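You operate a simulated robot arm through the tools that you are given. There is no shell and no other tool. Be economical: measure what you need, move in short steps, check, and stop when the job is done.

You are at the controls of a simulated two-armed robot. One attempt, no reset.

JOB
Take the purple magnet from the shelf under the steel table and put it on top of the spare cylinder. Fetch the yellow tub from the tub shelf and set it on the beige sack on the steel table by the short screw. Open the cabinet drawer, put the chip marked "R 45" from the top of the steel bench in the inside of the cabinet drawer and shut the drawer again. Put the white cup from the top of the steel bench on the middle shelf of the steel cabinet and the blue cup on the top of the sample bin. Pick up the wand marked "R 50" from the top of the steel cabinet with one hand, pass it to the other hand and put it on the shelf under the test bench. Open the green lid. The order is free. Set down upright: cup.

Only the result counts: the job must be done as asked and must still hold three seconds after the hand-in. Knocking over, shifting, dropping, spilling or breaking anything else fails it. A push-on lid holds only when it is set on centred and level and pressed home; a screw cap is set on level and turned clockwise until tight.

ROBOT AND FRAMES
Two 6-joint arms with two-finger parallel grippers on one trunk, on a base that drives. Base frame: it is fixed to the floor where the robot stands at the start and does not move with it; the origin is under the middle of the robot, x ahead of it, y to its left, z up. Units: cm, rad, N and s.
The left shoulder is at the start at [8, 21.6, 161], the right one opposite. With the tool pointing down near the work surface each hand reaches from about 10 to 42 cm from the robot's upright axis, wherever it stands, measured 20 degrees to its own side. Places, roughly: cabinet drawer [-620, 140, 70]; chip [-225, 150, 75]; cup [-275, 125, 100]; green lid [870, -250, 140]; inside of the cabinet drawer [-620, 140, 70]; magnet [50, 0, 50]; middle shelf of the steel cabinet [-620, 140, 40]; sack [100, 0, 75]; shelf under the test bench [-850, 130, 40]; spare cylinder (26x5x5 cm) [-270, 120, 40]; top of the sample bin [-550, 150, 80]; tub [-150, -150, 100]; wand [-650, 150, 100]. Payload 3.43 kg a hand.
The TCP of each hand is the grasp point between the finger pads, 3 cm short of the fingertips. In the tool frame z runs along the fingers and y along their closing line. The gripper opens to 9.4 cm. The fingers are 2.8 cm wide and 1 cm thick; the gripper's body (5 by 9.6 cm) begins 5.5 cm behind the TCP.
Orientation is that of the tool frame in the base frame, as a unit quaternion [w, x, y, z]. With the fingers straight down and closing along the base's y, the tool's x points along the base's -x, its y along +y and its z along -z.

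CONTROLS
- The arms move only by the tool arm_command. It takes "left_increments", "right_increments" or both (then of equal length, played together; a hand with none holds still); each is text: rows parted by semicolons, each of 7 numbers parted by spaces: the turn, a rotation vector about the base's x, y, z in rad, then the shift along the base's x, y, z in cm, then the closure, from 0 (fully open) to 1 (shut). In form: rx ry rz x y z fingers; .... A call has 1 to 20 rows; each row shifts and turns the commanded pose from where the row before left it. Rows are played at 5 a second. More than 5 cm and 0.15 rad between two rows, or a gripper value outside its range, and nothing of the call is played. A pose out of reach is approached as far as the arm can. The call stops where the force on the tool passes 40 N (or 10 N more than at its start, if that is more) or the arm is blocked; 0.2 s more then pass. The fingers move at their own pace (about 7.2 cm/s each) and stop on an object; they squeeze with about 34 N. The grip force told is the motor's: it shows also when the fingers shut on nothing. Time passes only in rows, and 0.2 s behind the last, so rows that do not move let the fingers close. It gives the time, the measured TCP pose, the force on the tool (base axes), the opening and the grip force at its end, in the units of the frame above (readings bear some noise), with the torque about the TCP (base axes, N m) and any sound that the robot's microphone picked up.
- Cameras (640 x 400 px; columns grow to the right, rows downward): "scene" is now at [9.76, -1.65, 175.69]; the picture's right is [-0.20, -0.98, 0.00], its down [-0.84, 0.17, -0.51] and it looks along [0.50, -0.10, -0.86] (base axes); focal length 274 px, centre (320, 200). "left" rides on the left gripper at [7.6, -1.4, -10.3] in its tool frame; the picture's right is [0.18, 0.98, 0.00], its down [-0.75, 0.14, -0.64] and it looks along [-0.63, 0.12, 0.77] (tool axes); focal length 243 px, centre (320, 200). "right" rides on the right gripper at [7.6, 1.4, -10.2] in its tool frame; the picture's right is [-0.18, 0.98, 0.00], its down [-0.75, -0.14, -0.64] and it looks along [-0.63, -0.12, 0.77] (tool axes); focal length 243 px, centre (320, 200). There is no depth. A picture from a camera that has moved, and an enlarged one, comes with that camera's place and axes in the base frame and with its lens.
- snapshot(camera): a new picture of that camera. The clock stands still meanwhile.
- lift_body(by): slides the trunk up (or, below 0, down) by that many cm; the arms and the scene camera ride with it, the base frame stays. It gives what a move gives, with no picture.
- roll_base(legs): drives the robot by 1 to 6 legs, each [ahead, left, turn to the left] in cm, cm and rad, along the robot's own axes; the way and the turn of a leg run together, so that a leg with both is an arc; at most 150 cm and 3.142 rad a leg. The arms and the cameras ride along, it lands a little off, and it stops where it bumps. It gives what a move gives.
- head_to(pan, tilt): turns the head with the scene camera to pan (to the left, within 1.501 rad either way) and tilt (down, from -0.506 to 1.204), counted from straight ahead of the robot. It gives what a move gives.
- enlarge(camera, box): a new picture of the part [left, top, right, bottom] of that camera's present view, enlarged. The clock stands still meanwhile.
- sign_off(): hands the job in; it is judged then, once.

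Go step by step. Nothing tells you exact positions but the pictures and the camera data: compare them with the known pose of the tool, close in by small moves and look again before you grip or let go. The budget is 483 turns and 238 pictures, counting those below and the enlarged ones. Unless the task says otherwise, let go and move clear before handing in.

The tools are called after "Call:" by a JSON object that holds its "method" and its "body". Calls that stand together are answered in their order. arm_command: Moves the arms, as the interface text tells. Its arguments: {"type":"object","properties":{"left_increments":{"type":"string"},"right_increments":{"type":"string"}},"required":[]} The other tools are called the same way: lift_body (by) slides the trunk up or down; roll_base (legs) drives the base; head_to (pan, tilt) turns the head that bears the scene camera; snapshot (camera) takes a picture; enlarge (camera, box) takes an enlarged picture of a part of a camera's view; sign_off () hands the job in.

At the start:

```text
t: 0.0
left_ee_pos: [61.91, 20.91, 106.17]
left_tcp_rot: [0.0, 0.001, 1.0, 0.0]
left_wrist_force: [-0.3, -0.7, 0.0]
left_torque: [0.05, -0.02, -0.03]
left_width: 9.39
left_finger_force: 0.2
right_ee_pos: [40.2, -22.51, 103.3]
right_tcp_rot: [0.0, 0.0, 1.0, 0.0]
right_wrist_force: [-0.2, -0.4, 1.0]
right_torque: [-0.04, 0.02, 0.02]
right_width: 9.43
right_finger_force: 0.0
trunk travel left (down, up): [-84.0, 0.0]
robot x, y, heading: [-0.08, 0.21, 0.0]
head pan, tilt: [-0.199, 1.035]
```

scene: 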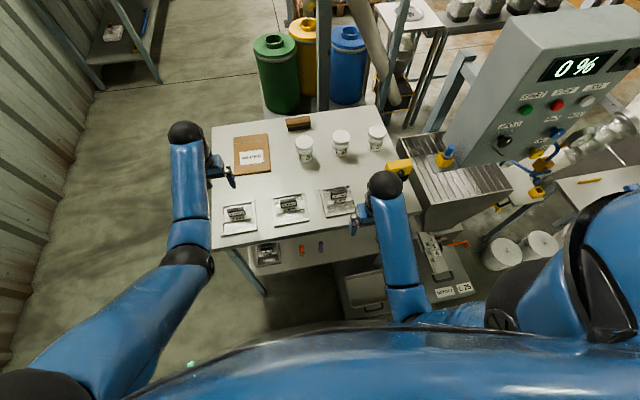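
right: 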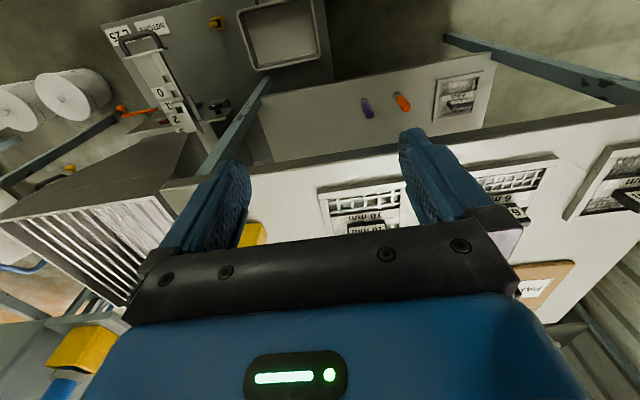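
left: 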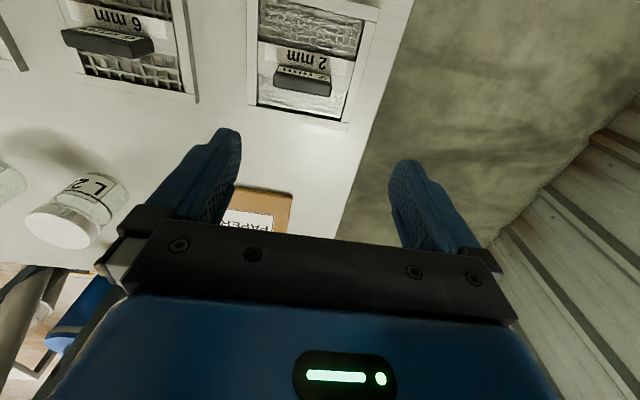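

I see the steel table ahead, with a purple and an orange object on its lower shelf. I'll look closer first.

Call:
{"method": "enlarge", "body": {"camera": "scene", "box": [200, 100, 480, 310]}}

Call:
{"method": "head_to", "body": {"pan": 0.0, "tilt": 0.3}}

Call:
{"method": "snapshot", "body": {"camera": "scene"}}

```text
1.90 times, centred on (340, 205) of scene
camera zoom: at [9.76, -1.65, 175.69], right [-0.2, -0.98, 0.0], down [-0.84, 0.17, -0.51], along [0.5, -0.1, -0.86], focal length 522 px, centre (282, 190)
```

zoom: 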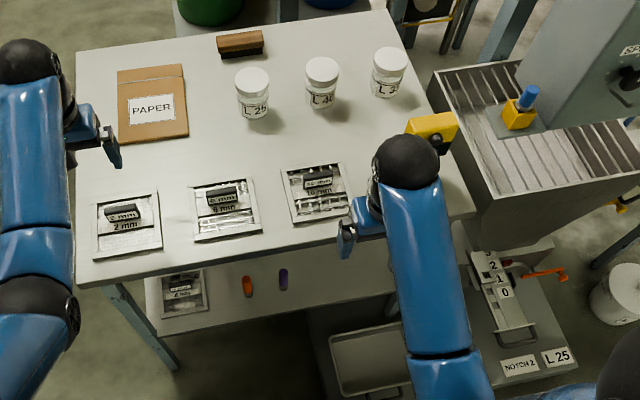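

```text
t: 1.1
left_ee_pos: [61.98, 20.85, 106.16]
left_tcp_rot: [0.0, 0.0, 1.0, 0.0]
left_wrist_force: [-1.0, -1.0, 0.2]
left_torque: [0.02, 0.02, -0.02]
left_width: 9.39
left_finger_force: 0.0
right_ee_pos: [40.35, -22.42, 103.31]
right_tcp_rot: [-0.001, 0.0, 1.0, 0.0]
right_wrist_force: [0.4, 0.1, 0.4]
right_torque: [0.02, -0.01, -0.02]
right_width: 9.37
right_finger_force: 0.0
trunk travel left (down, up): [-84.0, 0.0]
robot x, y, heading: [0.3, 0.22, 0.004]
head pan, tilt: [0.0, 0.3]
```

```text
233 pictures are left
camera scene: at [12.52, -0.33, 181.87], right [0.0, -1.0, 0.0], down [-0.3, 0.0, -0.95], along [0.95, 0.0, -0.3], focal length 274 px, centre (320, 200)
```

scene: 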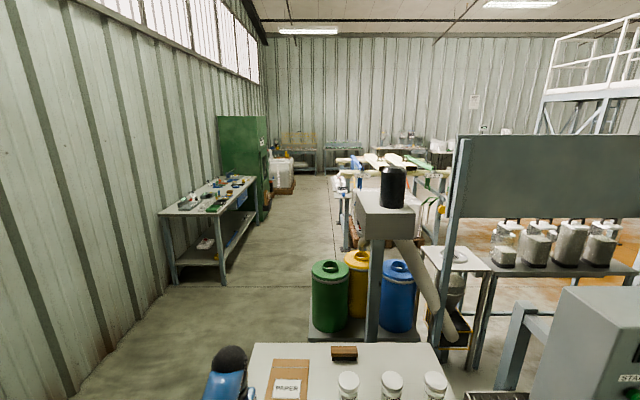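

The hall lies ahead; now I look left, right and at the table details.

Call:
{"method": "enlarge", "body": {"camera": "scene", "box": [160, 90, 480, 290]}}

Call:
{"method": "head_to", "body": {"pan": -1.2, "tilt": 0.4}}

Call:
{"method": "snapshot", "body": {"camera": "scene"}}

Call:
{"method": "head_to", "body": {"pan": 0.0, "tilt": 0.8}}

Call:
{"method": "snapshot", "body": {"camera": "scene"}}

```text
2.00 times, centred on (320, 190) of scene
camera zoom: at [12.52, -0.33, 181.87], right [0.0, -1.0, 0.0], down [-0.3, 0.0, -0.95], along [0.95, 0.0, -0.3], focal length 548 px, centre (320, 220)
```

zoom: 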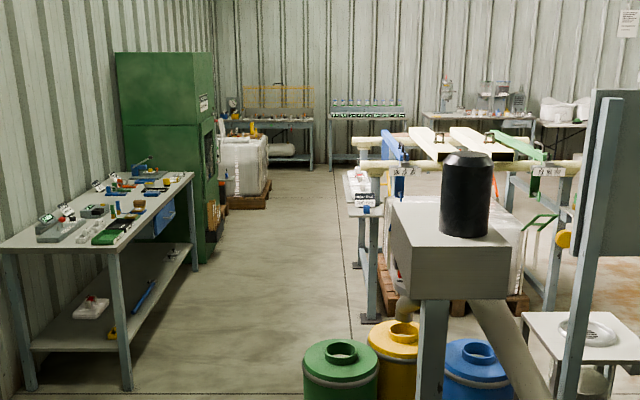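

```text
t: 2.5
left_ee_pos: [61.93, 20.93, 106.05]
left_tcp_rot: [0.0, 0.0, 1.0, -0.001]
left_wrist_force: [0.7, 0.1, -0.5]
left_torque: [-0.01, -0.01, 0.02]
left_width: 9.39
left_finger_force: 0.2
right_ee_pos: [40.23, -22.42, 103.26]
right_tcp_rot: [0.0, 0.001, 1.0, 0.0]
right_wrist_force: [0.2, -0.1, -1.1]
right_torque: [-0.01, 0.02, 0.01]
right_width: 9.4
right_finger_force: 0.0
trunk travel left (down, up): [-84.0, 0.0]
robot x, y, heading: [-0.03, -0.03, 0.001]
head pan, tilt: [-1.201, 0.4]
```

```text
231 pictures are left
camera scene: at [6.52, -8.95, 180.95], right [-0.93, -0.36, 0.0], down [-0.14, 0.36, -0.92], along [0.33, -0.86, -0.39], focal length 274 px, centre (320, 200)
```

scene: 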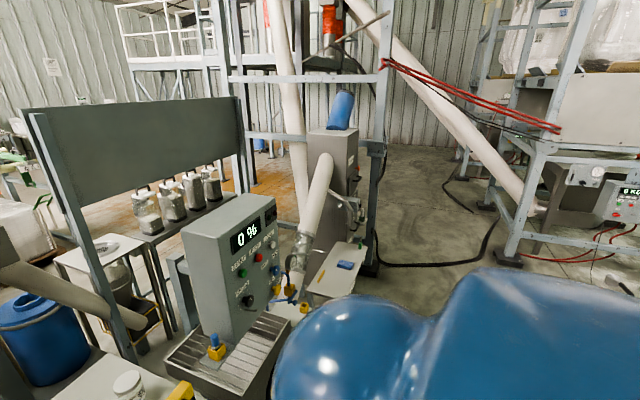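

```text
t: 3.9
left_ee_pos: [62.0, 20.96, 106.12]
left_tcp_rot: [0.0, 0.0, 1.0, 0.0]
left_wrist_force: [-0.1, -0.9, -0.2]
left_torque: [-0.03, -0.02, 0.0]
left_width: 9.41
left_finger_force: 0.1
right_ee_pos: [40.31, -22.43, 103.24]
right_tcp_rot: [-0.001, 0.0, 1.0, 0.0]
right_wrist_force: [0.9, 0.4, -0.5]
right_torque: [-0.01, 0.02, 0.0]
right_width: 9.41
right_finger_force: 0.1
trunk travel left (down, up): [-84.0, 0.0]
robot x, y, heading: [-0.06, 0.25, 0.006]
head pan, tilt: [0.0, 0.799]
```

```text
230 pictures are left
camera scene: at [11.22, -0.32, 177.44], right [0.0, -1.0, 0.0], down [-0.72, 0.0, -0.7], along [0.7, 0.0, -0.72], focal length 274 px, centre (320, 200)
```

scene: 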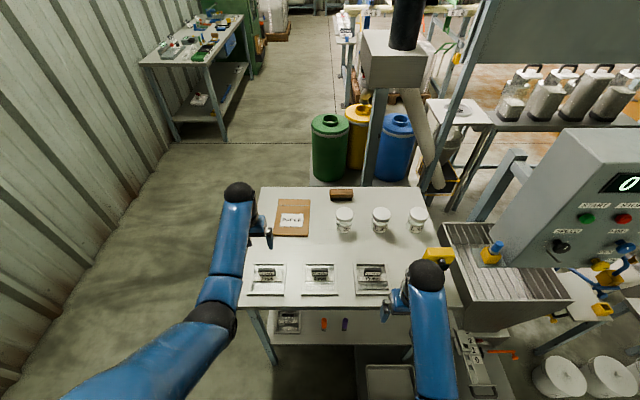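

The table layout is clear: paper sack near [98,13,76], magnets on the shelf below near x≈57. I zoom with the right hand camera and the scene camera.

Call:
{"method": "enlarge", "body": {"camera": "right", "box": [290, 50, 490, 175]}}

Call:
{"method": "enlarge", "body": {"camera": "scene", "box": [240, 290, 440, 400]}}

Call:
{"method": "enlarge", "body": {"camera": "scene", "box": [240, 170, 440, 300]}}

```text
3.20 times, centred on (390, 112) of right
camera zoom: at [32.54, -20.99, 113.53], right [0.18, 0.98, 0.0], down [0.75, -0.14, 0.64], along [0.63, -0.12, -0.77], focal length 776 px, centre (96, 480)
```

zoom: 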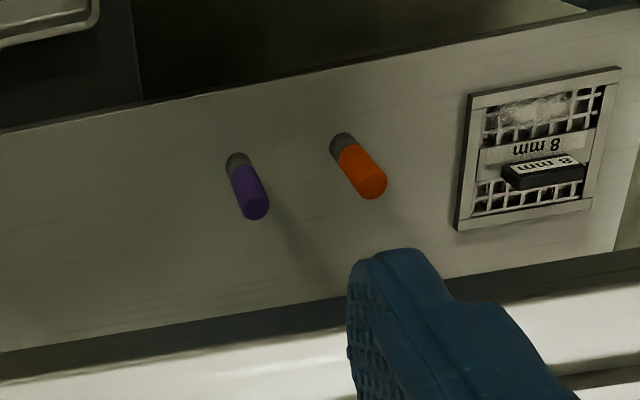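

```text
3.20 times, centred on (340, 345) of scene
camera zoom: at [11.22, -0.32, 177.44], right [0.0, -1.0, 0.0], down [-0.72, 0.0, -0.7], along [0.7, 0.0, -0.72], focal length 876 px, centre (256, -264)
```

zoom: 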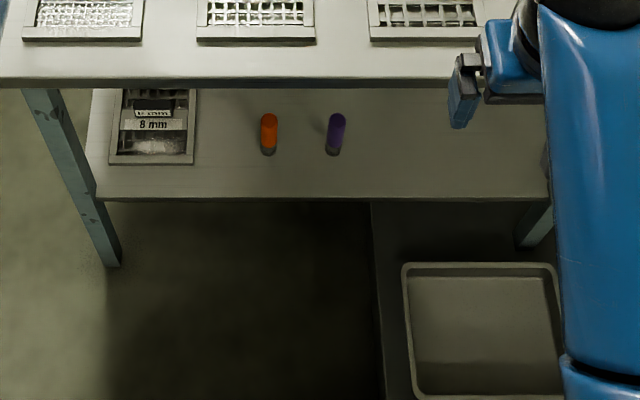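

```text
3.08 times, centred on (340, 235) of scene
camera zoom: at [11.22, -0.32, 177.44], right [0.0, -1.0, 0.0], down [-0.72, 0.0, -0.7], along [0.7, 0.0, -0.72], focal length 842 px, centre (258, 92)
```

zoom: 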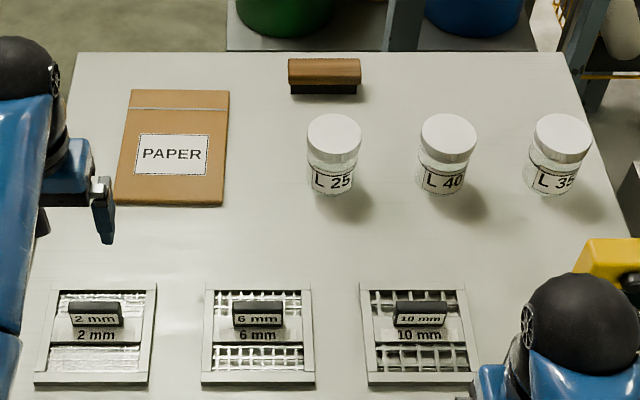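

The magnets stand upright on the shelf, the purple one near [59,-12], base z≈37, top z≈45. I tuck the left hand back, and tilt the right hand to point forward and down.

Call:
{"method": "arm_command", "body": {"left_increments": "0 0 0 -4 0 2 0;0 0 0 -4 0 2 0;0 0 0 -4 0 2 0;0 0 0 -4 0 2 0;0 0 0 -4 0 2 0;0 0 0 -4 0 2 0", "right_increments": "0 -0.13 0 -1 0 0 0;0 -0.13 0 -1 0 0 0;0 -0.13 0 -1 0 0 0;0 -0.13 0 -1 0 0 0;0 -0.13 0 -1 0 0 0;0 -0.13 0 -1 0 0 0"}}

Call:
{"method": "lift_body", "body": {"by": -45}}

Call:
{"method": "snapshot", "body": {"camera": "scene"}}

Call:
{"method": "snapshot", "body": {"camera": "right"}}

```text
t: 5.3
left_ee_pos: [41.54, 20.88, 104.47]
left_tcp_rot: [0.002, 0.0, 1.0, -0.001]
left_wrist_force: [0.4, 0.2, 0.6]
left_torque: [0.05, -0.01, 0.01]
left_width: 9.39
left_finger_force: 0.0
left hand out of reach, approached as far as the arm can: row 2, 3, 4, 5, 6
right_ee_pos: [34.01, -22.44, 103.38]
right_tcp_rot: [0.382, 0.001, 0.924, 0.0]
right_wrist_force: [0.4, 0.3, 0.6]
right_torque: [0.01, -0.02, -0.04]
right_width: 9.41
right_finger_force: 0.1
trunk travel left (down, up): [-84.0, 0.0]
robot x, y, heading: [0.14, 0.33, -0.003]
head pan, tilt: [0.0, 0.799]
```

```text
refused: -45 is not a number from -40 to 40
```

```text
226 pictures are left
camera scene: at [10.79, -0.29, 177.48], right [0.0, -1.0, 0.0], down [-0.72, 0.0, -0.7], along [0.7, 0.0, -0.72], focal length 274 px, centre (320, 200)
```

scene: 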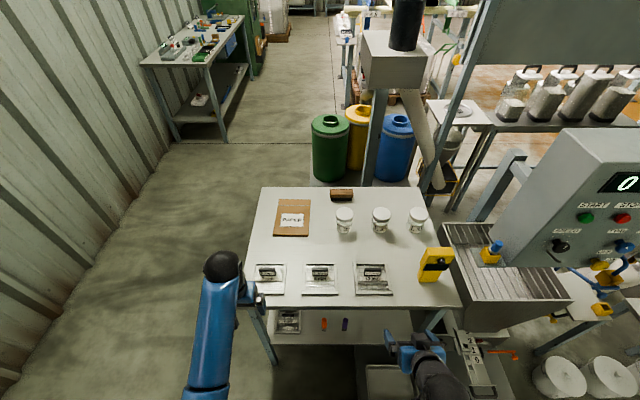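

```text
225 pictures are left
camera right: at [21.27, -21.03, 105.23], right [0.13, 0.98, 0.13], down [0.08, -0.14, 0.99], along [0.99, -0.12, -0.1], focal length 243 px, centre (320, 200)
```

right: 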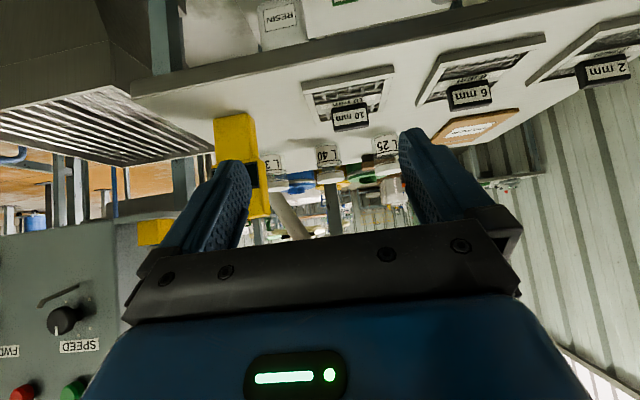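

I lower the trunk by 40; both hands stay short of the table's front edge at x≈55.

Call:
{"method": "lift_body", "body": {"by": -40}}

Call:
{"method": "snapshot", "body": {"camera": "right"}}

Call:
{"method": "snapshot", "body": {"camera": "scene"}}

```text
t: 9.1
left_ee_pos: [41.9, 20.84, 64.27]
left_tcp_rot: [0.001, 0.0, 1.0, 0.0]
left_wrist_force: [0.5, 0.9, 0.0]
left_torque: [0.01, -0.01, -0.04]
left_width: 9.43
left_finger_force: 0.1
right_ee_pos: [34.25, -22.49, 63.28]
right_tcp_rot: [0.38, 0.0, 0.925, 0.0]
right_wrist_force: [0.1, -0.8, 0.2]
right_torque: [-0.01, 0.02, 0.0]
right_width: 9.37
right_finger_force: 0.0
trunk travel left (down, up): [-44.0, 40.0]
robot x, y, heading: [-0.01, -0.22, -0.002]
head pan, tilt: [0.0, 0.799]
```

```text
224 pictures are left
camera right: at [21.53, -21.05, 65.17], right [0.13, 0.98, 0.13], down [0.08, -0.14, 0.99], along [0.99, -0.12, -0.1], focal length 243 px, centre (320, 200)
```

right: 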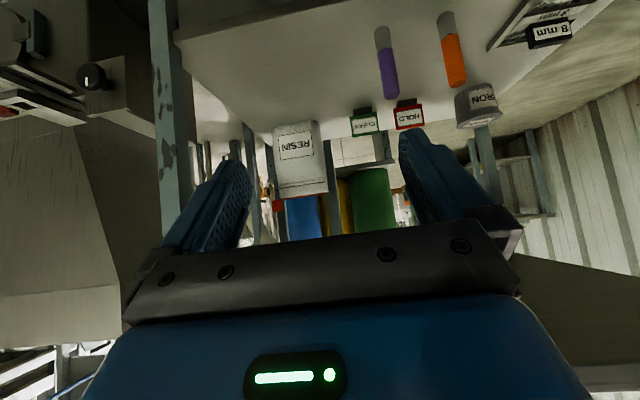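

```text
223 pictures are left
camera scene: at [11.19, -0.32, 137.45], right [0.0, -1.0, 0.0], down [-0.72, 0.0, -0.7], along [0.7, 0.0, -0.72], focal length 274 px, centre (320, 200)
```

scene: 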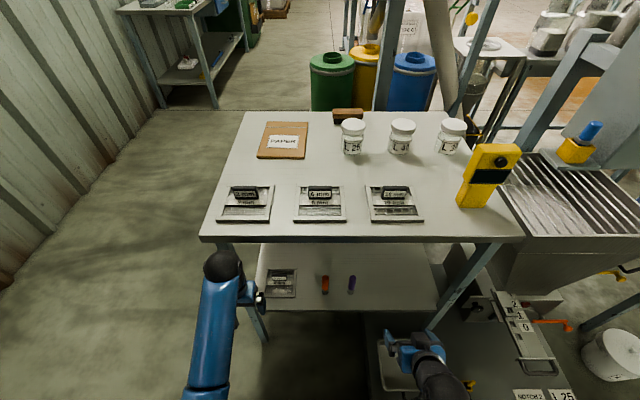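

Magnet triangulated at about [60,-12], z 37–46.5. I bring the right hand in front of it.

Call:
{"method": "arm_command", "body": {"right_increments": "0 0 0 2.2 2.1 -3.2 0;0 0 0 2.2 2.1 -3.2 0;0 0 0 2.2 2.1 -3.2 0;0 0 0 2.2 2.1 -3.2 0;0 0 0 2.2 2.1 -3.2 0;0 0 0 3 0 -1 0"}}

Call:
{"method": "snapshot", "body": {"camera": "right"}}

Call:
{"method": "enlarge", "body": {"camera": "scene", "box": [240, 220, 480, 370]}}

```text
t: 10.5
left_ee_pos: [42.01, 20.81, 64.28]
left_tcp_rot: [0.002, 0.0, 1.0, 0.0]
left_wrist_force: [0.3, -0.1, 0.7]
left_torque: [-0.03, 0.01, -0.02]
left_width: 9.4
left_finger_force: 0.0
right_ee_pos: [48.27, -12.0, 46.32]
right_tcp_rot: [0.38, -0.001, 0.925, 0.0]
right_wrist_force: [-1.4, 0.8, -0.4]
right_torque: [0.01, -0.03, 0.0]
right_width: 9.38
right_finger_force: 0.1
trunk travel left (down, up): [-44.0, 40.0]
robot x, y, heading: [0.11, 0.25, -0.0]
head pan, tilt: [0.0, 0.799]
```

```text
222 pictures are left
camera right: at [35.63, -10.54, 48.21], right [0.13, 0.98, 0.13], down [0.09, -0.14, 0.99], along [0.99, -0.12, -0.1], focal length 243 px, centre (320, 200)
```

right: 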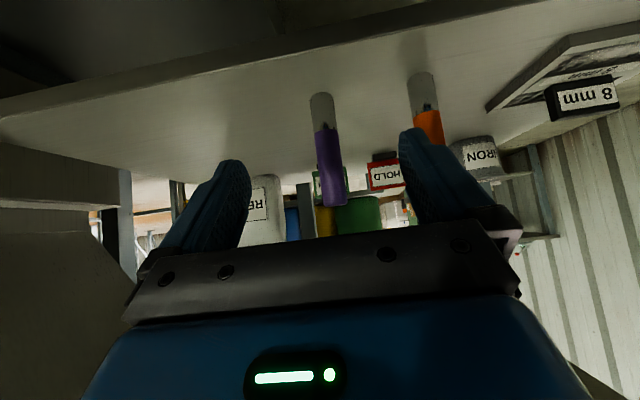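

```text
2.67 times, centred on (360, 295) of scene
camera zoom: at [11.29, -0.31, 137.44], right [0.0, -1.0, 0.0], down [-0.72, 0.0, -0.7], along [0.7, 0.0, -0.72], focal length 730 px, centre (213, -53)
```

zoom: 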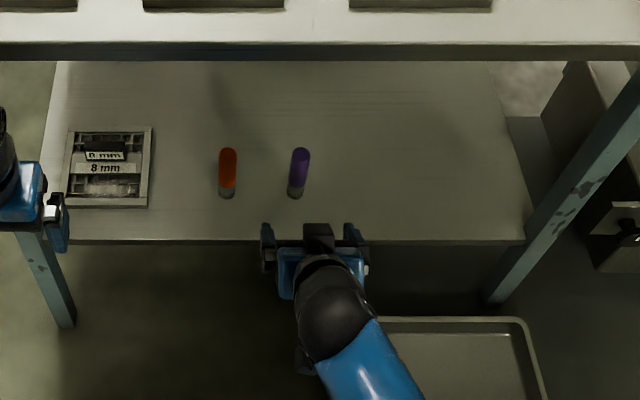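

The magnet sits midway between the fingers; I advance and grip.

Call:
{"method": "arm_command", "body": {"right_increments": "0 0 0 3 0 -0.5 0;0 0 0 3 0 -0.5 0;0 0 0 3 0 -0.5 0;0 0 0 2.7 0 -0.5 0;0 0 0 0 0 0 0"}}

Call:
{"method": "snapshot", "body": {"camera": "right"}}

```text
t: 11.7
left_ee_pos: [41.86, 20.82, 64.4]
left_tcp_rot: [0.002, 0.0, 1.0, 0.0]
left_wrist_force: [0.4, -0.2, 0.0]
left_torque: [0.03, -0.02, -0.03]
left_width: 9.39
left_finger_force: 0.1
right_ee_pos: [60.15, -12.23, 44.2]
right_tcp_rot: [0.381, 0.0, 0.925, 0.0]
right_wrist_force: [-0.5, 0.0, 1.0]
right_torque: [0.01, 0.01, -0.02]
right_width: 9.4
right_finger_force: 0.0
trunk travel left (down, up): [-44.0, 40.0]
robot x, y, heading: [0.38, -0.17, -0.003]
head pan, tilt: [0.0, 0.799]
```

```text
220 pictures are left
camera right: at [47.39, -10.79, 46.19], right [0.13, 0.98, 0.13], down [0.08, -0.14, 0.99], along [0.99, -0.12, -0.1], focal length 243 px, centre (320, 200)
```

right: 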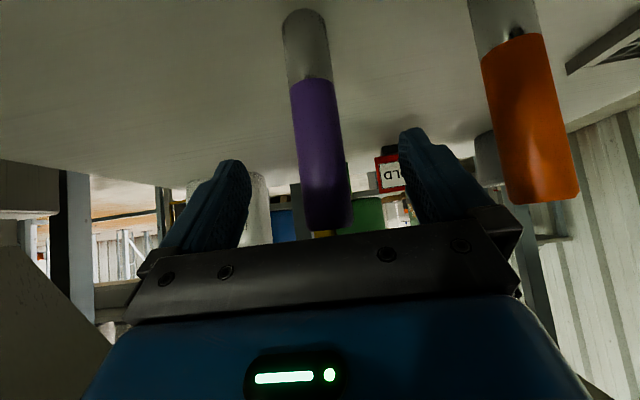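

The magnet lies between the pads; I close and then lift slightly.

Call:
{"method": "arm_command", "body": {"right_increments": "0 0 0 0 0.4 0 0.3;0 0 0 0 0 0 1;0 0 0 0 0 0 1;0 0 0 0 0 0 1;0 0 0 0 0 0 1;0 0 0 0 0 2 1;0 0 0 0 0 1 1"}}

Call:
{"method": "snapshot", "body": {"camera": "right"}}

```text
t: 13.3
left_ee_pos: [41.87, 20.92, 64.27]
left_tcp_rot: [0.001, 0.0, 1.0, -0.001]
left_wrist_force: [-0.1, -0.3, 0.3]
left_torque: [-0.01, -0.03, 0.01]
left_width: 9.44
left_finger_force: 0.1
right_ee_pos: [59.99, -11.56, 47.14]
right_tcp_rot: [0.379, 0.0, 0.925, 0.0]
right_wrist_force: [0.3, 0.2, -3.4]
right_torque: [0.0, 0.01, -0.01]
right_width: 2.86
right_finger_force: 34.1
trunk travel left (down, up): [-44.0, 40.0]
robot x, y, heading: [-0.25, -0.21, -0.006]
head pan, tilt: [0.0, 0.799]
```

```text
219 pictures are left
camera right: at [47.27, -10.15, 49.11], right [0.13, 0.98, 0.13], down [0.09, -0.14, 0.99], along [0.99, -0.12, -0.1], focal length 243 px, centre (320, 200)
```

right: 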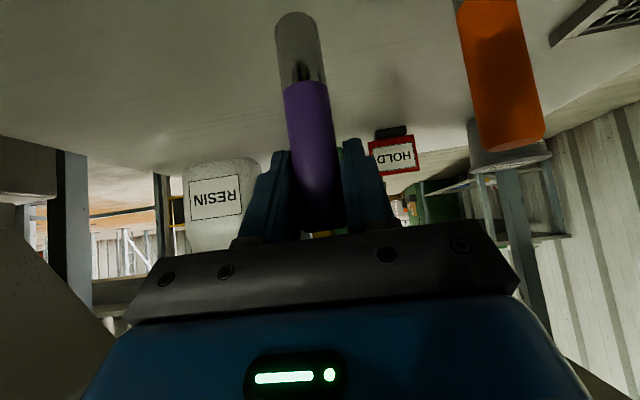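

Magnet held (0.35 kg). I draw it straight out from under the table.

Call:
{"method": "arm_command", "body": {"right_increments": "0 0 0 -4 0 0 1;0 0 0 -4 0 0 1;0 0 0 -4 0 0 1;0 0 0 -4 0 0 1;0 0 0 -4 -1 0 1;0 0 0 -2 -2 2 1"}}

Call:
{"method": "roll_base", "body": {"legs": [[-25, 0, 0]]}}

Call:
{"method": "lift_body", "body": {"by": 40}}

Call:
{"method": "head_to", "body": {"pan": 1.5, "tilt": 0.3}}

Call:
{"method": "snapshot", "body": {"camera": "scene"}}

Call:
{"method": "head_to", "body": {"pan": -1.5, "tilt": 0.2}}

Call:
{"method": "snapshot", "body": {"camera": "scene"}}

```text
t: 14.7
left_ee_pos: [41.79, 20.83, 64.38]
left_tcp_rot: [0.002, 0.0, 1.0, 0.0]
left_wrist_force: [-0.2, -0.1, -0.6]
left_torque: [-0.01, -0.02, 0.01]
left_width: 9.39
left_finger_force: 0.0
right_ee_pos: [37.86, -14.67, 49.14]
right_tcp_rot: [0.381, 0.0, 0.925, 0.0]
right_wrist_force: [0.8, -0.4, -3.7]
right_torque: [-0.02, 0.0, -0.01]
right_width: 2.87
right_finger_force: 34.0
trunk travel left (down, up): [-44.0, 40.0]
robot x, y, heading: [-0.19, 0.19, -0.001]
head pan, tilt: [0.0, 0.799]
```

```text
t: 16.6
left_ee_pos: [16.43, 20.85, 64.19]
left_tcp_rot: [0.0, -0.001, 1.0, 0.0]
left_wrist_force: [-0.2, 0.5, -0.6]
left_torque: [0.0, 0.0, -0.01]
left_width: 9.43
left_finger_force: 0.2
right_ee_pos: [12.53, -14.62, 49.17]
right_tcp_rot: [0.38, -0.001, 0.925, 0.0]
right_wrist_force: [0.4, 0.0, -2.2]
right_torque: [-0.03, -0.01, -0.02]
right_width: 2.86
right_finger_force: 34.0
trunk travel left (down, up): [-44.0, 40.0]
robot x, y, heading: [-25.55, -0.16, 0.004]
head pan, tilt: [0.0, 0.799]
```

```text
t: 20.4
left_ee_pos: [16.4, 20.89, 104.24]
left_tcp_rot: [0.001, -0.001, 1.0, -0.001]
left_wrist_force: [-0.1, -0.2, -0.1]
left_torque: [0.01, 0.01, 0.01]
left_width: 9.42
left_finger_force: 0.1
right_ee_pos: [12.48, -14.68, 89.11]
right_tcp_rot: [0.38, 0.0, 0.925, 0.0]
right_wrist_force: [0.4, -0.5, -3.1]
right_torque: [0.02, -0.03, -0.01]
right_width: 2.89
right_finger_force: 33.6
trunk travel left (down, up): [-84.0, 0.0]
robot x, y, heading: [-25.21, 0.06, 0.001]
head pan, tilt: [0.0, 0.799]
```

```text
t: 22.0
left_ee_pos: [16.39, 20.87, 104.29]
left_tcp_rot: [0.001, -0.001, 1.0, 0.0]
left_wrist_force: [-0.5, 0.0, 0.7]
left_torque: [0.05, -0.02, 0.03]
left_width: 9.41
left_finger_force: 0.2
right_ee_pos: [12.57, -14.57, 89.19]
right_tcp_rot: [0.381, -0.001, 0.925, 0.0]
right_wrist_force: [0.3, 0.4, -3.2]
right_torque: [0.02, 0.05, 0.06]
right_width: 2.86
right_finger_force: 34.4
trunk travel left (down, up): [-84.0, 0.0]
robot x, y, heading: [-25.38, 0.16, -0.002]
head pan, tilt: [1.499, 0.3]
```

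```text
218 pictures are left
camera scene: at [-21.61, 8.97, 181.88], right [1.0, -0.07, 0.0], down [-0.02, -0.3, -0.96], along [0.07, 0.95, -0.3], focal length 274 px, centre (320, 200)
```

scene: 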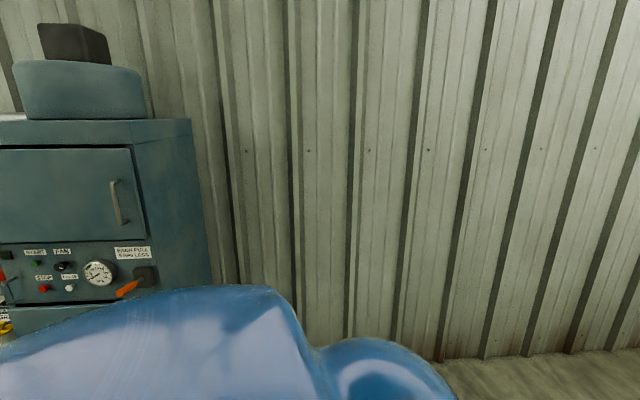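

```text
t: 24.6
left_ee_pos: [16.48, 20.82, 104.28]
left_tcp_rot: [0.0, 0.0, 1.0, 0.0]
left_wrist_force: [0.1, 0.1, -0.7]
left_torque: [-0.02, 0.01, 0.01]
left_width: 9.4
left_finger_force: 0.1
right_ee_pos: [12.53, -14.65, 89.21]
right_tcp_rot: [0.38, -0.001, 0.925, -0.001]
right_wrist_force: [0.3, -0.1, -2.2]
right_torque: [-0.01, -0.03, -0.01]
right_width: 2.84
right_finger_force: 33.8
trunk travel left (down, up): [-84.0, 0.0]
robot x, y, heading: [-25.4, -0.04, 0.002]
head pan, tilt: [-1.499, 0.201]
```

```text
217 pictures are left
camera scene: at [-21.58, -9.64, 182.81], right [-1.0, -0.07, 0.0], down [-0.01, 0.2, -0.98], along [0.07, -0.98, -0.2], focal length 274 px, centre (320, 200)
```

scene: 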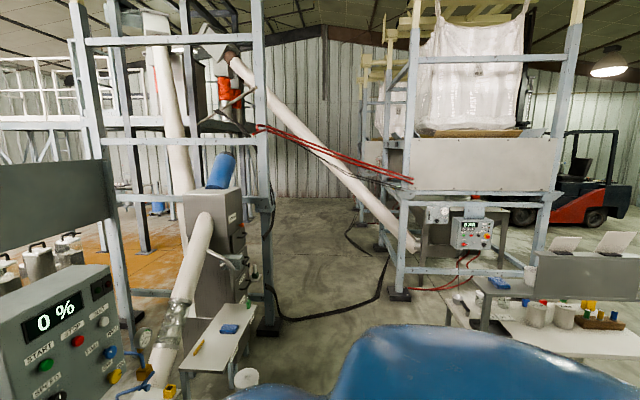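

I turn right to face −y, toward the tub shelf side, and look.

Call:
{"method": "roll_base", "body": {"legs": [[0, 0, -2.2]]}}

Call:
{"method": "head_to", "body": {"pan": 0, "tilt": 0.35}}

Call:
{"method": "snapshot", "body": {"camera": "scene"}}

Call:
{"method": "head_to", "body": {"pan": -1.2, "tilt": 0.35}}

Call:
{"method": "snapshot", "body": {"camera": "scene"}}

```text
t: 30.1
left_ee_pos: [-29.97, -46.58, 104.25]
left_tcp_rot: [0.0, 0.875, 0.485, -0.001]
left_wrist_force: [-0.2, -0.2, 0.7]
left_torque: [0.02, 0.0, -0.01]
left_width: 9.4
left_finger_force: 0.0
right_ee_pos: [-58.02, -24.28, 89.12]
right_tcp_rot: [0.185, 0.809, 0.448, -0.332]
right_wrist_force: [0.0, 0.5, -3.3]
right_torque: [-0.01, 0.0, 0.0]
right_width: 2.88
right_finger_force: 34.1
trunk travel left (down, up): [-84.0, 0.0]
robot x, y, heading: [-25.51, -0.12, -2.131]
head pan, tilt: [-1.499, 0.201]
```

```text
t: 31.7
left_ee_pos: [-29.96, -46.57, 104.18]
left_tcp_rot: [0.0, 0.875, 0.485, -0.001]
left_wrist_force: [0.1, 0.3, -0.6]
left_torque: [0.0, 0.02, -0.01]
left_width: 9.42
left_finger_force: 0.1
right_ee_pos: [-58.08, -24.28, 89.14]
right_tcp_rot: [0.183, 0.81, 0.447, -0.333]
right_wrist_force: [0.3, -0.4, -2.8]
right_torque: [0.02, -0.01, 0.01]
right_width: 2.87
right_finger_force: 33.8
trunk travel left (down, up): [-84.0, 0.0]
robot x, y, heading: [-25.43, 0.08, -2.134]
head pan, tilt: [0.0, 0.351]
```

```text
216 pictures are left
camera scene: at [-31.9, -10.81, 181.4], right [-0.85, 0.53, 0.0], down [0.18, 0.29, -0.94], along [-0.5, -0.8, -0.34], focal length 274 px, centre (320, 200)
```

scene: 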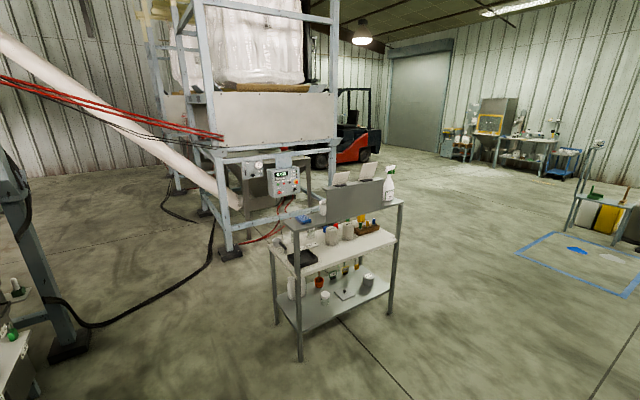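

```text
t: 33.1
left_ee_pos: [-30.08, -46.7, 104.26]
left_tcp_rot: [0.0, 0.875, 0.484, -0.001]
left_wrist_force: [0.0, 0.3, 0.5]
left_torque: [0.03, 0.01, 0.0]
left_width: 9.4
left_finger_force: 0.0
right_ee_pos: [-58.08, -24.38, 89.16]
right_tcp_rot: [0.184, 0.809, 0.448, -0.332]
right_wrist_force: [0.2, -0.1, -2.7]
right_torque: [-0.01, -0.02, 0.04]
right_width: 2.85
right_finger_force: 33.7
trunk travel left (down, up): [-84.0, 0.0]
robot x, y, heading: [-25.43, -0.24, -2.13]
head pan, tilt: [-1.201, 0.351]
```

```text
215 pictures are left
camera scene: at [-36.1, -1.17, 181.41], right [0.19, 0.98, 0.0], down [0.34, -0.06, -0.94], along [-0.92, 0.18, -0.34], focal length 274 px, centre (320, 200)
```

scene: 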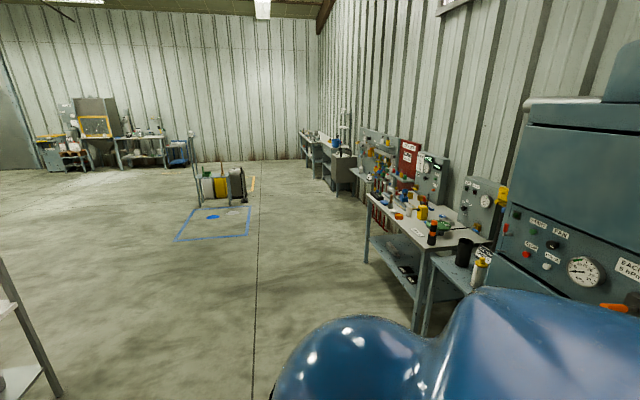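

A three-tier rack spans about x −215…−100 with its front at y≈−147. I zoom on it to find the yellow tub.

Call:
{"method": "head_to", "body": {"pan": 0, "tilt": 0.35}}

Call:
{"method": "enlarge", "body": {"camera": "scene", "box": [260, 155, 420, 315]}}

```text
t: 34.5
left_ee_pos: [-30.04, -46.6, 104.24]
left_tcp_rot: [0.0, 0.875, 0.485, -0.001]
left_wrist_force: [-0.4, 0.8, 1.3]
left_torque: [-0.01, 0.01, 0.01]
left_width: 9.41
left_finger_force: 0.0
right_ee_pos: [-58.04, -24.4, 89.18]
right_tcp_rot: [0.184, 0.809, 0.448, -0.332]
right_wrist_force: [1.0, 0.6, -2.9]
right_torque: [0.01, 0.02, 0.03]
right_width: 2.84
right_finger_force: 34.4
trunk travel left (down, up): [-84.0, 0.0]
robot x, y, heading: [-25.52, -0.15, -2.131]
head pan, tilt: [0.0, 0.351]
```

```text
2.50 times, centred on (340, 235) of scene
camera zoom: at [-31.9, -10.81, 181.4], right [-0.85, 0.53, 0.0], down [0.18, 0.29, -0.94], along [-0.5, -0.8, -0.34], focal length 684 px, centre (270, 112)
```

zoom: 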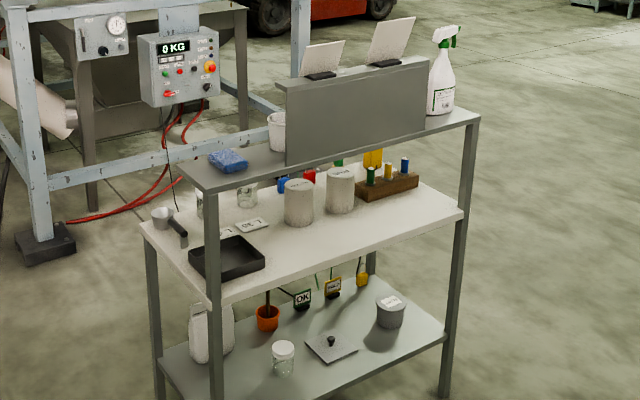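

The yellow object is on the middle tier behind. I drive to stand in front of the rack.

Call:
{"method": "roll_base", "body": {"legs": [[0, 0, 0.56], [70, 0, 0], [0, -130, 0]]}}

Call:
{"method": "head_to", "body": {"pan": 0, "tilt": 0.7}}

Call:
{"method": "snapshot", "body": {"camera": "scene"}}

```text
t: 46.0
left_ee_pos: [-136.96, -109.58, 104.27]
left_tcp_rot: [0.001, 0.719, 0.695, -0.001]
left_wrist_force: [0.1, 0.2, 0.1]
left_torque: [0.02, 0.02, 0.0]
left_width: 9.38
left_finger_force: 0.0
right_ee_pos: [-172.46, -104.33, 89.18]
right_tcp_rot: [0.263, 0.666, 0.643, -0.273]
right_wrist_force: [-0.5, -0.8, -3.0]
right_torque: [0.01, 0.01, 0.01]
right_width: 2.87
right_finger_force: 34.5
trunk travel left (down, up): [-84.0, 0.0]
robot x, y, heading: [-156.33, -66.69, -1.607]
head pan, tilt: [0.0, 0.351]
```

```text
t: 46.8
left_ee_pos: [-137.13, -109.58, 104.27]
left_tcp_rot: [0.0, 0.72, 0.694, 0.0]
left_wrist_force: [-0.6, -0.3, -0.7]
left_torque: [-0.01, 0.01, 0.0]
left_width: 9.4
left_finger_force: 0.0
right_ee_pos: [-172.4, -104.35, 89.13]
right_tcp_rot: [0.264, 0.666, 0.642, -0.274]
right_wrist_force: [-0.5, 0.6, -3.1]
right_torque: [-0.01, 0.01, 0.01]
right_width: 2.86
right_finger_force: 33.8
trunk travel left (down, up): [-84.0, 0.0]
robot x, y, heading: [-156.73, -66.88, -1.613]
head pan, tilt: [0.0, 0.7]
```

```text
213 pictures are left
camera scene: at [-156.71, -78.84, 178.27], right [-1.0, 0.04, 0.0], down [0.02, 0.64, -0.77], along [-0.03, -0.76, -0.64], focal length 274 px, centre (320, 200)
```

scene: 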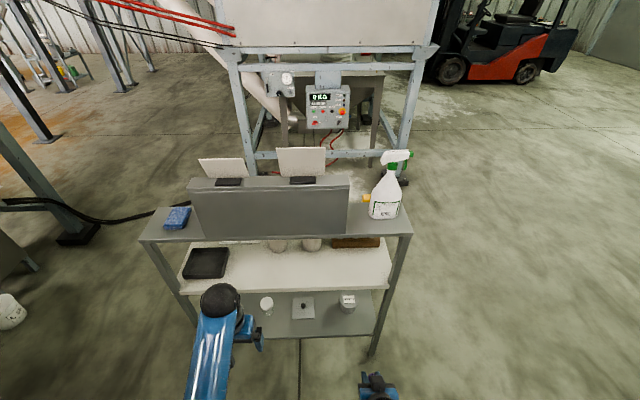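

I zoom on the rack top.

Call:
{"method": "enlarge", "body": {"camera": "scene", "box": [130, 130, 430, 330]}}

```text
2.00 times, centred on (280, 230) of scene
camera zoom: at [-156.71, -78.84, 178.27], right [-1.0, 0.04, 0.0], down [0.02, 0.64, -0.77], along [-0.03, -0.76, -0.64], focal length 548 px, centre (400, 140)
```

zoom: 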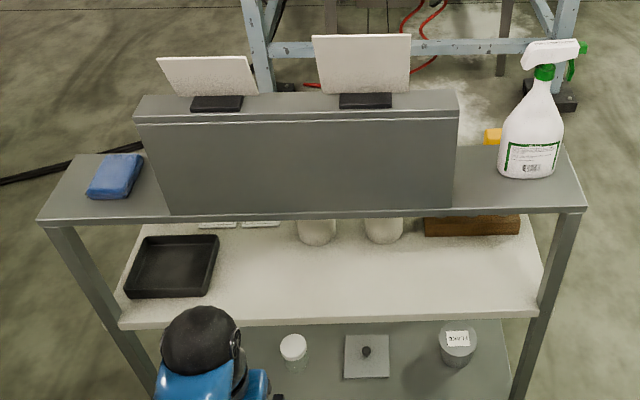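

The yellow item seems to stand behind the top tier near [-184,-184,86]. I drive to the rack's −x end and face +x to see.

Call:
{"method": "roll_base", "body": {"legs": [[0, 0, 0.04], [0, -125, 0], [117, 0, 0], [0, 0, 1.571]]}}

Call:
{"method": "snapshot", "body": {"camera": "scene"}}

```text
t: 63.1
left_ee_pos: [-239.44, -162.15, 104.35]
left_tcp_rot: [0.001, -0.037, 0.999, 0.0]
left_wrist_force: [0.2, -0.1, -0.1]
left_torque: [-0.02, -0.02, -0.01]
left_width: 9.4
left_finger_force: 0.1
right_ee_pos: [-240.89, -197.79, 89.08]
right_tcp_rot: [0.38, -0.033, 0.924, 0.013]
right_wrist_force: [-0.4, 0.0, -3.7]
right_torque: [0.0, -0.03, 0.0]
right_width: 2.85
right_finger_force: 34.9
trunk travel left (down, up): [-84.0, 0.0]
robot x, y, heading: [-279.66, -186.06, 0.074]
head pan, tilt: [0.0, 0.7]
```

```text
211 pictures are left
camera scene: at [-268.2, -185.42, 178.26], right [0.07, -1.0, 0.0], down [-0.64, -0.05, -0.76], along [0.76, 0.06, -0.64], focal length 274 px, centre (320, 200)
```

scene: 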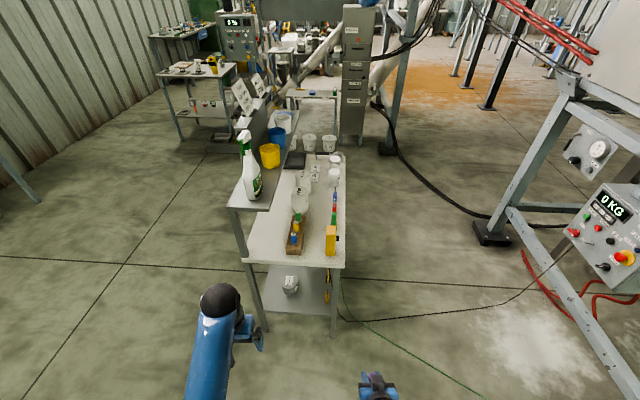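

The yellow tub stands on the top tier behind the panel, near [-153,-151,102]. I zoom on it.

Call:
{"method": "enlarge", "body": {"camera": "scene", "box": [220, 90, 360, 200]}}

```text
3.64 times, centred on (290, 145) of scene
camera zoom: at [-268.2, -185.42, 178.26], right [0.07, -1.0, 0.0], down [-0.64, -0.05, -0.76], along [0.76, 0.06, -0.64], focal length 996 px, centre (429, 400)
```

zoom: 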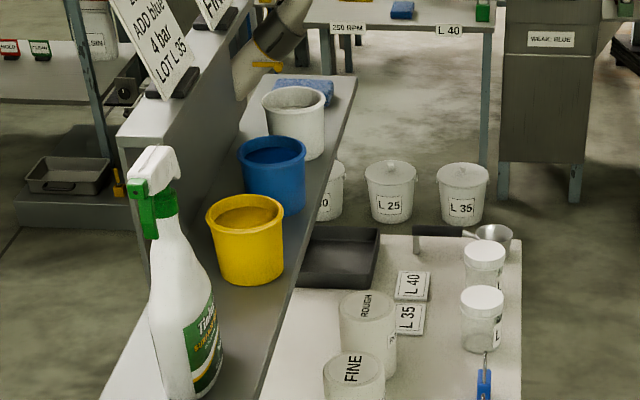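

The tub is an open bucket about 11 cm across, so I'll grip its wall with the left hand. I drive to the −y side of the rack and face it.

Call:
{"method": "roll_base", "body": {"legs": [[0, 0, -0.074], [0, -64, 0], [143, 0, 0], [0, 0, 1.571]]}}

Call:
{"method": "snapshot", "body": {"camera": "scene"}}

```text
t: 77.6
left_ee_pos: [-162.85, -208.73, 104.34]
left_tcp_rot: [-0.001, 0.728, -0.685, 0.0]
left_wrist_force: [0.3, -0.2, 0.3]
left_torque: [0.03, 0.0, 0.01]
left_width: 9.41
left_finger_force: 0.1
right_ee_pos: [-127.07, -210.52, 89.06]
right_tcp_rot: [-0.261, 0.674, -0.634, -0.277]
right_wrist_force: [-0.5, -0.4, -2.4]
right_torque: [0.02, 0.02, 0.01]
right_width: 2.84
right_finger_force: 34.1
trunk travel left (down, up): [-84.0, 0.0]
robot x, y, heading: [-139.39, -249.34, 1.627]
head pan, tilt: [0.0, 0.7]
```

```text
209 pictures are left
camera scene: at [-140.0, -238.06, 178.26], right [1.0, 0.06, 0.0], down [0.04, -0.64, -0.76], along [-0.05, 0.76, -0.64], focal length 274 px, centre (320, 200)
```

scene: 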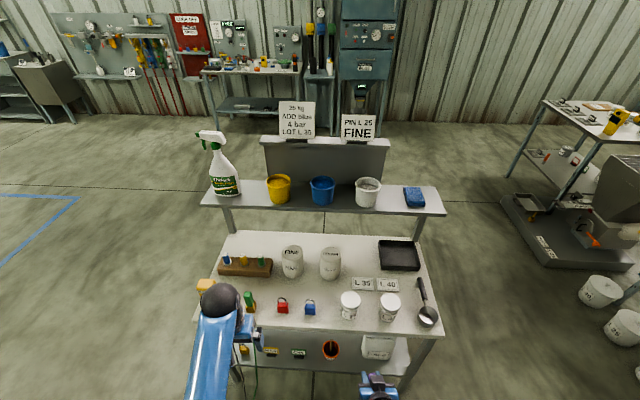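

The yellow tub is near [-162,-152], base z≈105. I raise both hands, then roll forward a bit.

Call:
{"method": "arm_command", "body": {"left_increments": "0 0 0 0 0 4 0;0 0 0 0 0 4 0;0 0 0 0 0 4 0;0 0 0 0 0 4 0;0 0 0 0 0 4 0", "right_increments": "0 0 0 0 -1 4 1;0 0 0 0 -1 4 1;0 0 0 0 -1 4 1;0 0 0 0 -1 4 1;0 0 0 0 -1 4 1"}}

Call:
{"method": "roll_base", "body": {"legs": [[0, 0, -0.056], [22, 0, 0]]}}

Call:
{"method": "snapshot", "body": {"camera": "left"}}

Call:
{"method": "snapshot", "body": {"camera": "scene"}}

```text
t: 78.8
left_ee_pos: [-162.81, -208.72, 104.36]
left_tcp_rot: [0.0, 0.728, -0.685, -0.001]
left_wrist_force: [-0.6, -0.2, 0.1]
left_torque: [0.01, -0.02, 0.01]
left_width: 9.42
left_finger_force: 0.1
left hand out of reach, approached as far as the arm can: row 1, 2, 3, 4, 5
right_ee_pos: [-127.02, -215.5, 109.02]
right_tcp_rot: [-0.261, 0.673, -0.634, -0.277]
right_wrist_force: [0.4, 0.1, -3.2]
right_torque: [-0.05, 0.01, 0.0]
right_width: 2.85
right_finger_force: 34.8
trunk travel left (down, up): [-84.0, 0.0]
robot x, y, heading: [-139.43, -249.46, 1.633]
head pan, tilt: [0.0, 0.7]
```

```text
t: 80.9
left_ee_pos: [-160.56, -186.15, 104.46]
left_tcp_rot: [-0.002, 0.708, -0.706, -0.001]
left_wrist_force: [0.4, 0.0, -0.7]
left_torque: [0.04, 0.02, -0.02]
left_width: 9.39
left_finger_force: 0.0
right_ee_pos: [-125.13, -194.83, 109.11]
right_tcp_rot: [-0.269, 0.655, -0.653, -0.27]
right_wrist_force: [0.5, -0.6, -2.6]
right_torque: [0.01, 0.02, 0.01]
right_width: 2.84
right_finger_force: 34.0
trunk travel left (down, up): [-84.0, 0.0]
robot x, y, heading: [-139.59, -227.26, 1.578]
head pan, tilt: [0.0, 0.7]
```

```text
208 pictures are left
camera left: at [-159.13, -193.88, 114.63], right [-0.98, -0.19, 0.0], down [-0.14, 0.75, 0.65], along [-0.12, 0.64, -0.76], focal length 243 px, centre (320, 200)
```

left: 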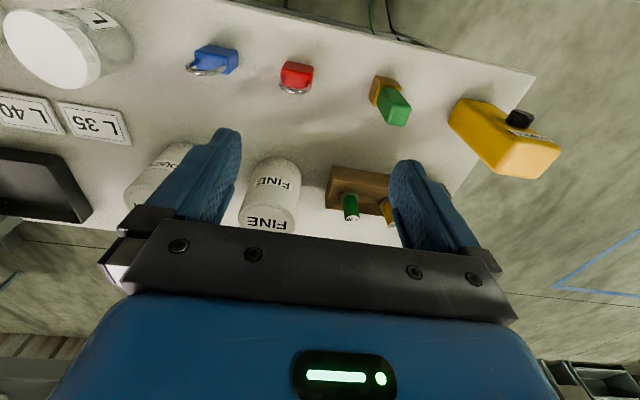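

```text
207 pictures are left
camera scene: at [-139.44, -217.02, 178.32], right [1.0, 0.0, 0.0], down [0.0, -0.64, -0.77], along [0.0, 0.77, -0.64], focal length 274 px, centre (320, 200)
```

scene: 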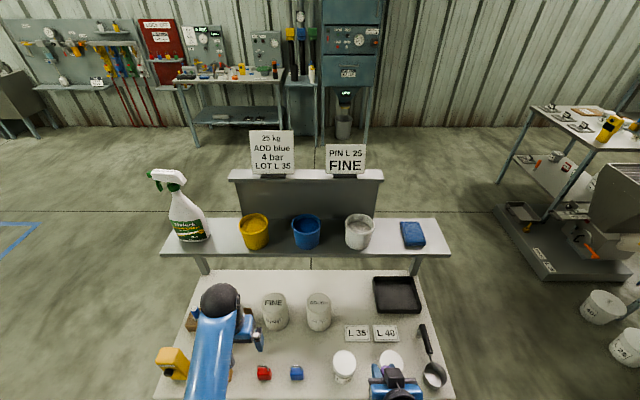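

I raise and advance the left hand diagonally, to be above the tub's rim level, and look with its camera.

Call:
{"method": "arm_command", "body": {"left_increments": "0 0 0 -0.8 3 3.5 0;0 0 0 -0.8 3 3.5 0;0 0 0 -0.8 3 3.5 0;0 0 0 -0.8 3 3.5 0;0 0 0 -0.8 3 3.5 0;0 0 0 -0.8 3 3.5 0"}}

Call:
{"method": "snapshot", "body": {"camera": "left"}}

```text
t: 82.3
left_ee_pos: [-165.45, -163.46, 115.08]
left_tcp_rot: [-0.001, 0.708, -0.706, -0.001]
left_wrist_force: [-0.2, 0.2, -0.6]
left_torque: [0.0, 0.0, 0.02]
left_width: 9.41
left_finger_force: 0.1
left hand out of reach, approached as far as the arm can: row 1, 2, 3, 4, 5, 6
right_ee_pos: [-125.07, -194.34, 109.03]
right_tcp_rot: [-0.268, 0.655, -0.654, -0.268]
right_wrist_force: [0.4, 0.0, -3.0]
right_torque: [-0.01, 0.01, 0.05]
right_width: 2.84
right_finger_force: 34.1
trunk travel left (down, up): [-84.0, 0.0]
robot x, y, heading: [-139.68, -227.7, 1.575]
head pan, tilt: [0.0, 0.7]
```

```text
206 pictures are left
camera left: at [-164.05, -171.16, 125.11], right [-0.98, -0.19, 0.0], down [-0.14, 0.75, 0.64], along [-0.12, 0.63, -0.77], focal length 243 px, centre (320, 200)
```

left: 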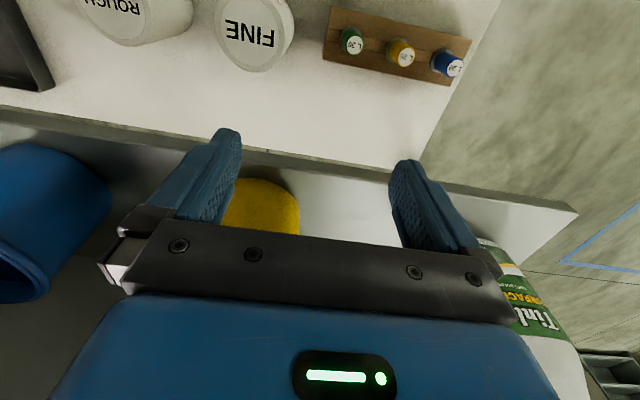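

The high tool-down pose is limited by the wrist, so I tilt the left tool forward while rising.

Call:
{"method": "arm_command", "body": {"left_increments": "0.14 0 0 0 -1 1 0;0.14 0 0 0 -1 1 0;0.14 0 0 0 -1 1 0;0.14 0 0 0 0 1 0;0.14 0 0 0 0 1 0;0 0 0 0 0 1 0"}}

Call:
{"method": "snapshot", "body": {"camera": "left"}}

Call:
{"method": "enlarge", "body": {"camera": "scene", "box": [140, 130, 440, 320]}}

```text
t: 83.7
left_ee_pos: [-165.43, -166.59, 120.86]
left_tcp_rot: [-0.243, 0.665, -0.662, -0.244]
left_wrist_force: [0.7, 0.3, 0.2]
left_torque: [-0.02, 0.04, 0.01]
left_width: 9.38
left_finger_force: 0.0
right_ee_pos: [-125.22, -194.4, 109.16]
right_tcp_rot: [-0.268, 0.655, -0.653, -0.269]
right_wrist_force: [-0.8, 0.0, -3.2]
right_torque: [-0.02, 0.01, 0.01]
right_width: 2.84
right_finger_force: 33.7
trunk travel left (down, up): [-84.0, 0.0]
robot x, y, heading: [-139.83, -227.6, 1.571]
head pan, tilt: [0.0, 0.7]
```

```text
205 pictures are left
camera left: at [-164.06, -179.09, 123.7], right [-0.98, -0.14, -0.12], down [-0.14, 0.16, 0.98], along [-0.12, 0.98, -0.18], focal length 243 px, centre (320, 200)
```

left: 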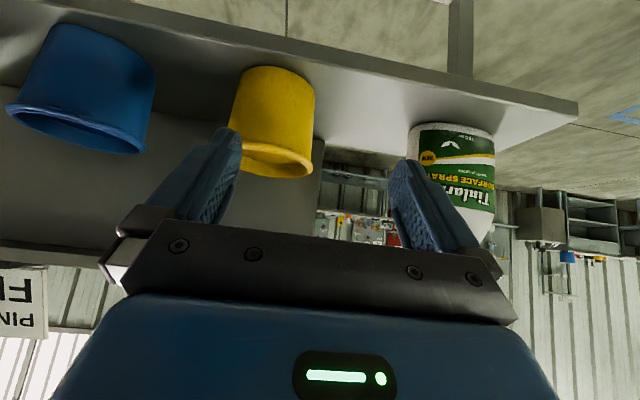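

```text
2.11 times, centred on (290, 225) of scene
camera zoom: at [-139.44, -216.29, 178.26], right [1.0, 0.0, 0.0], down [0.0, -0.64, -0.76], along [0.0, 0.76, -0.64], focal length 576 px, centre (383, 147)
```

zoom: 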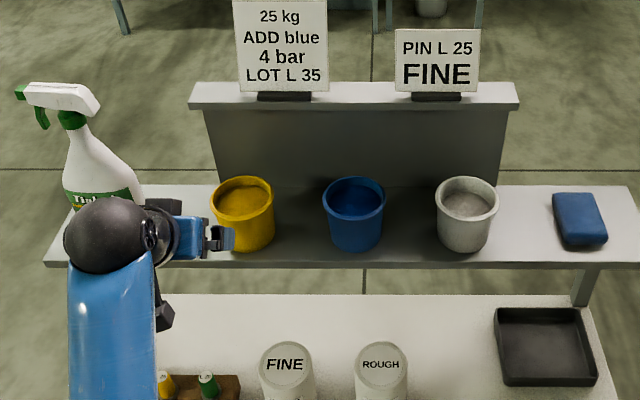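

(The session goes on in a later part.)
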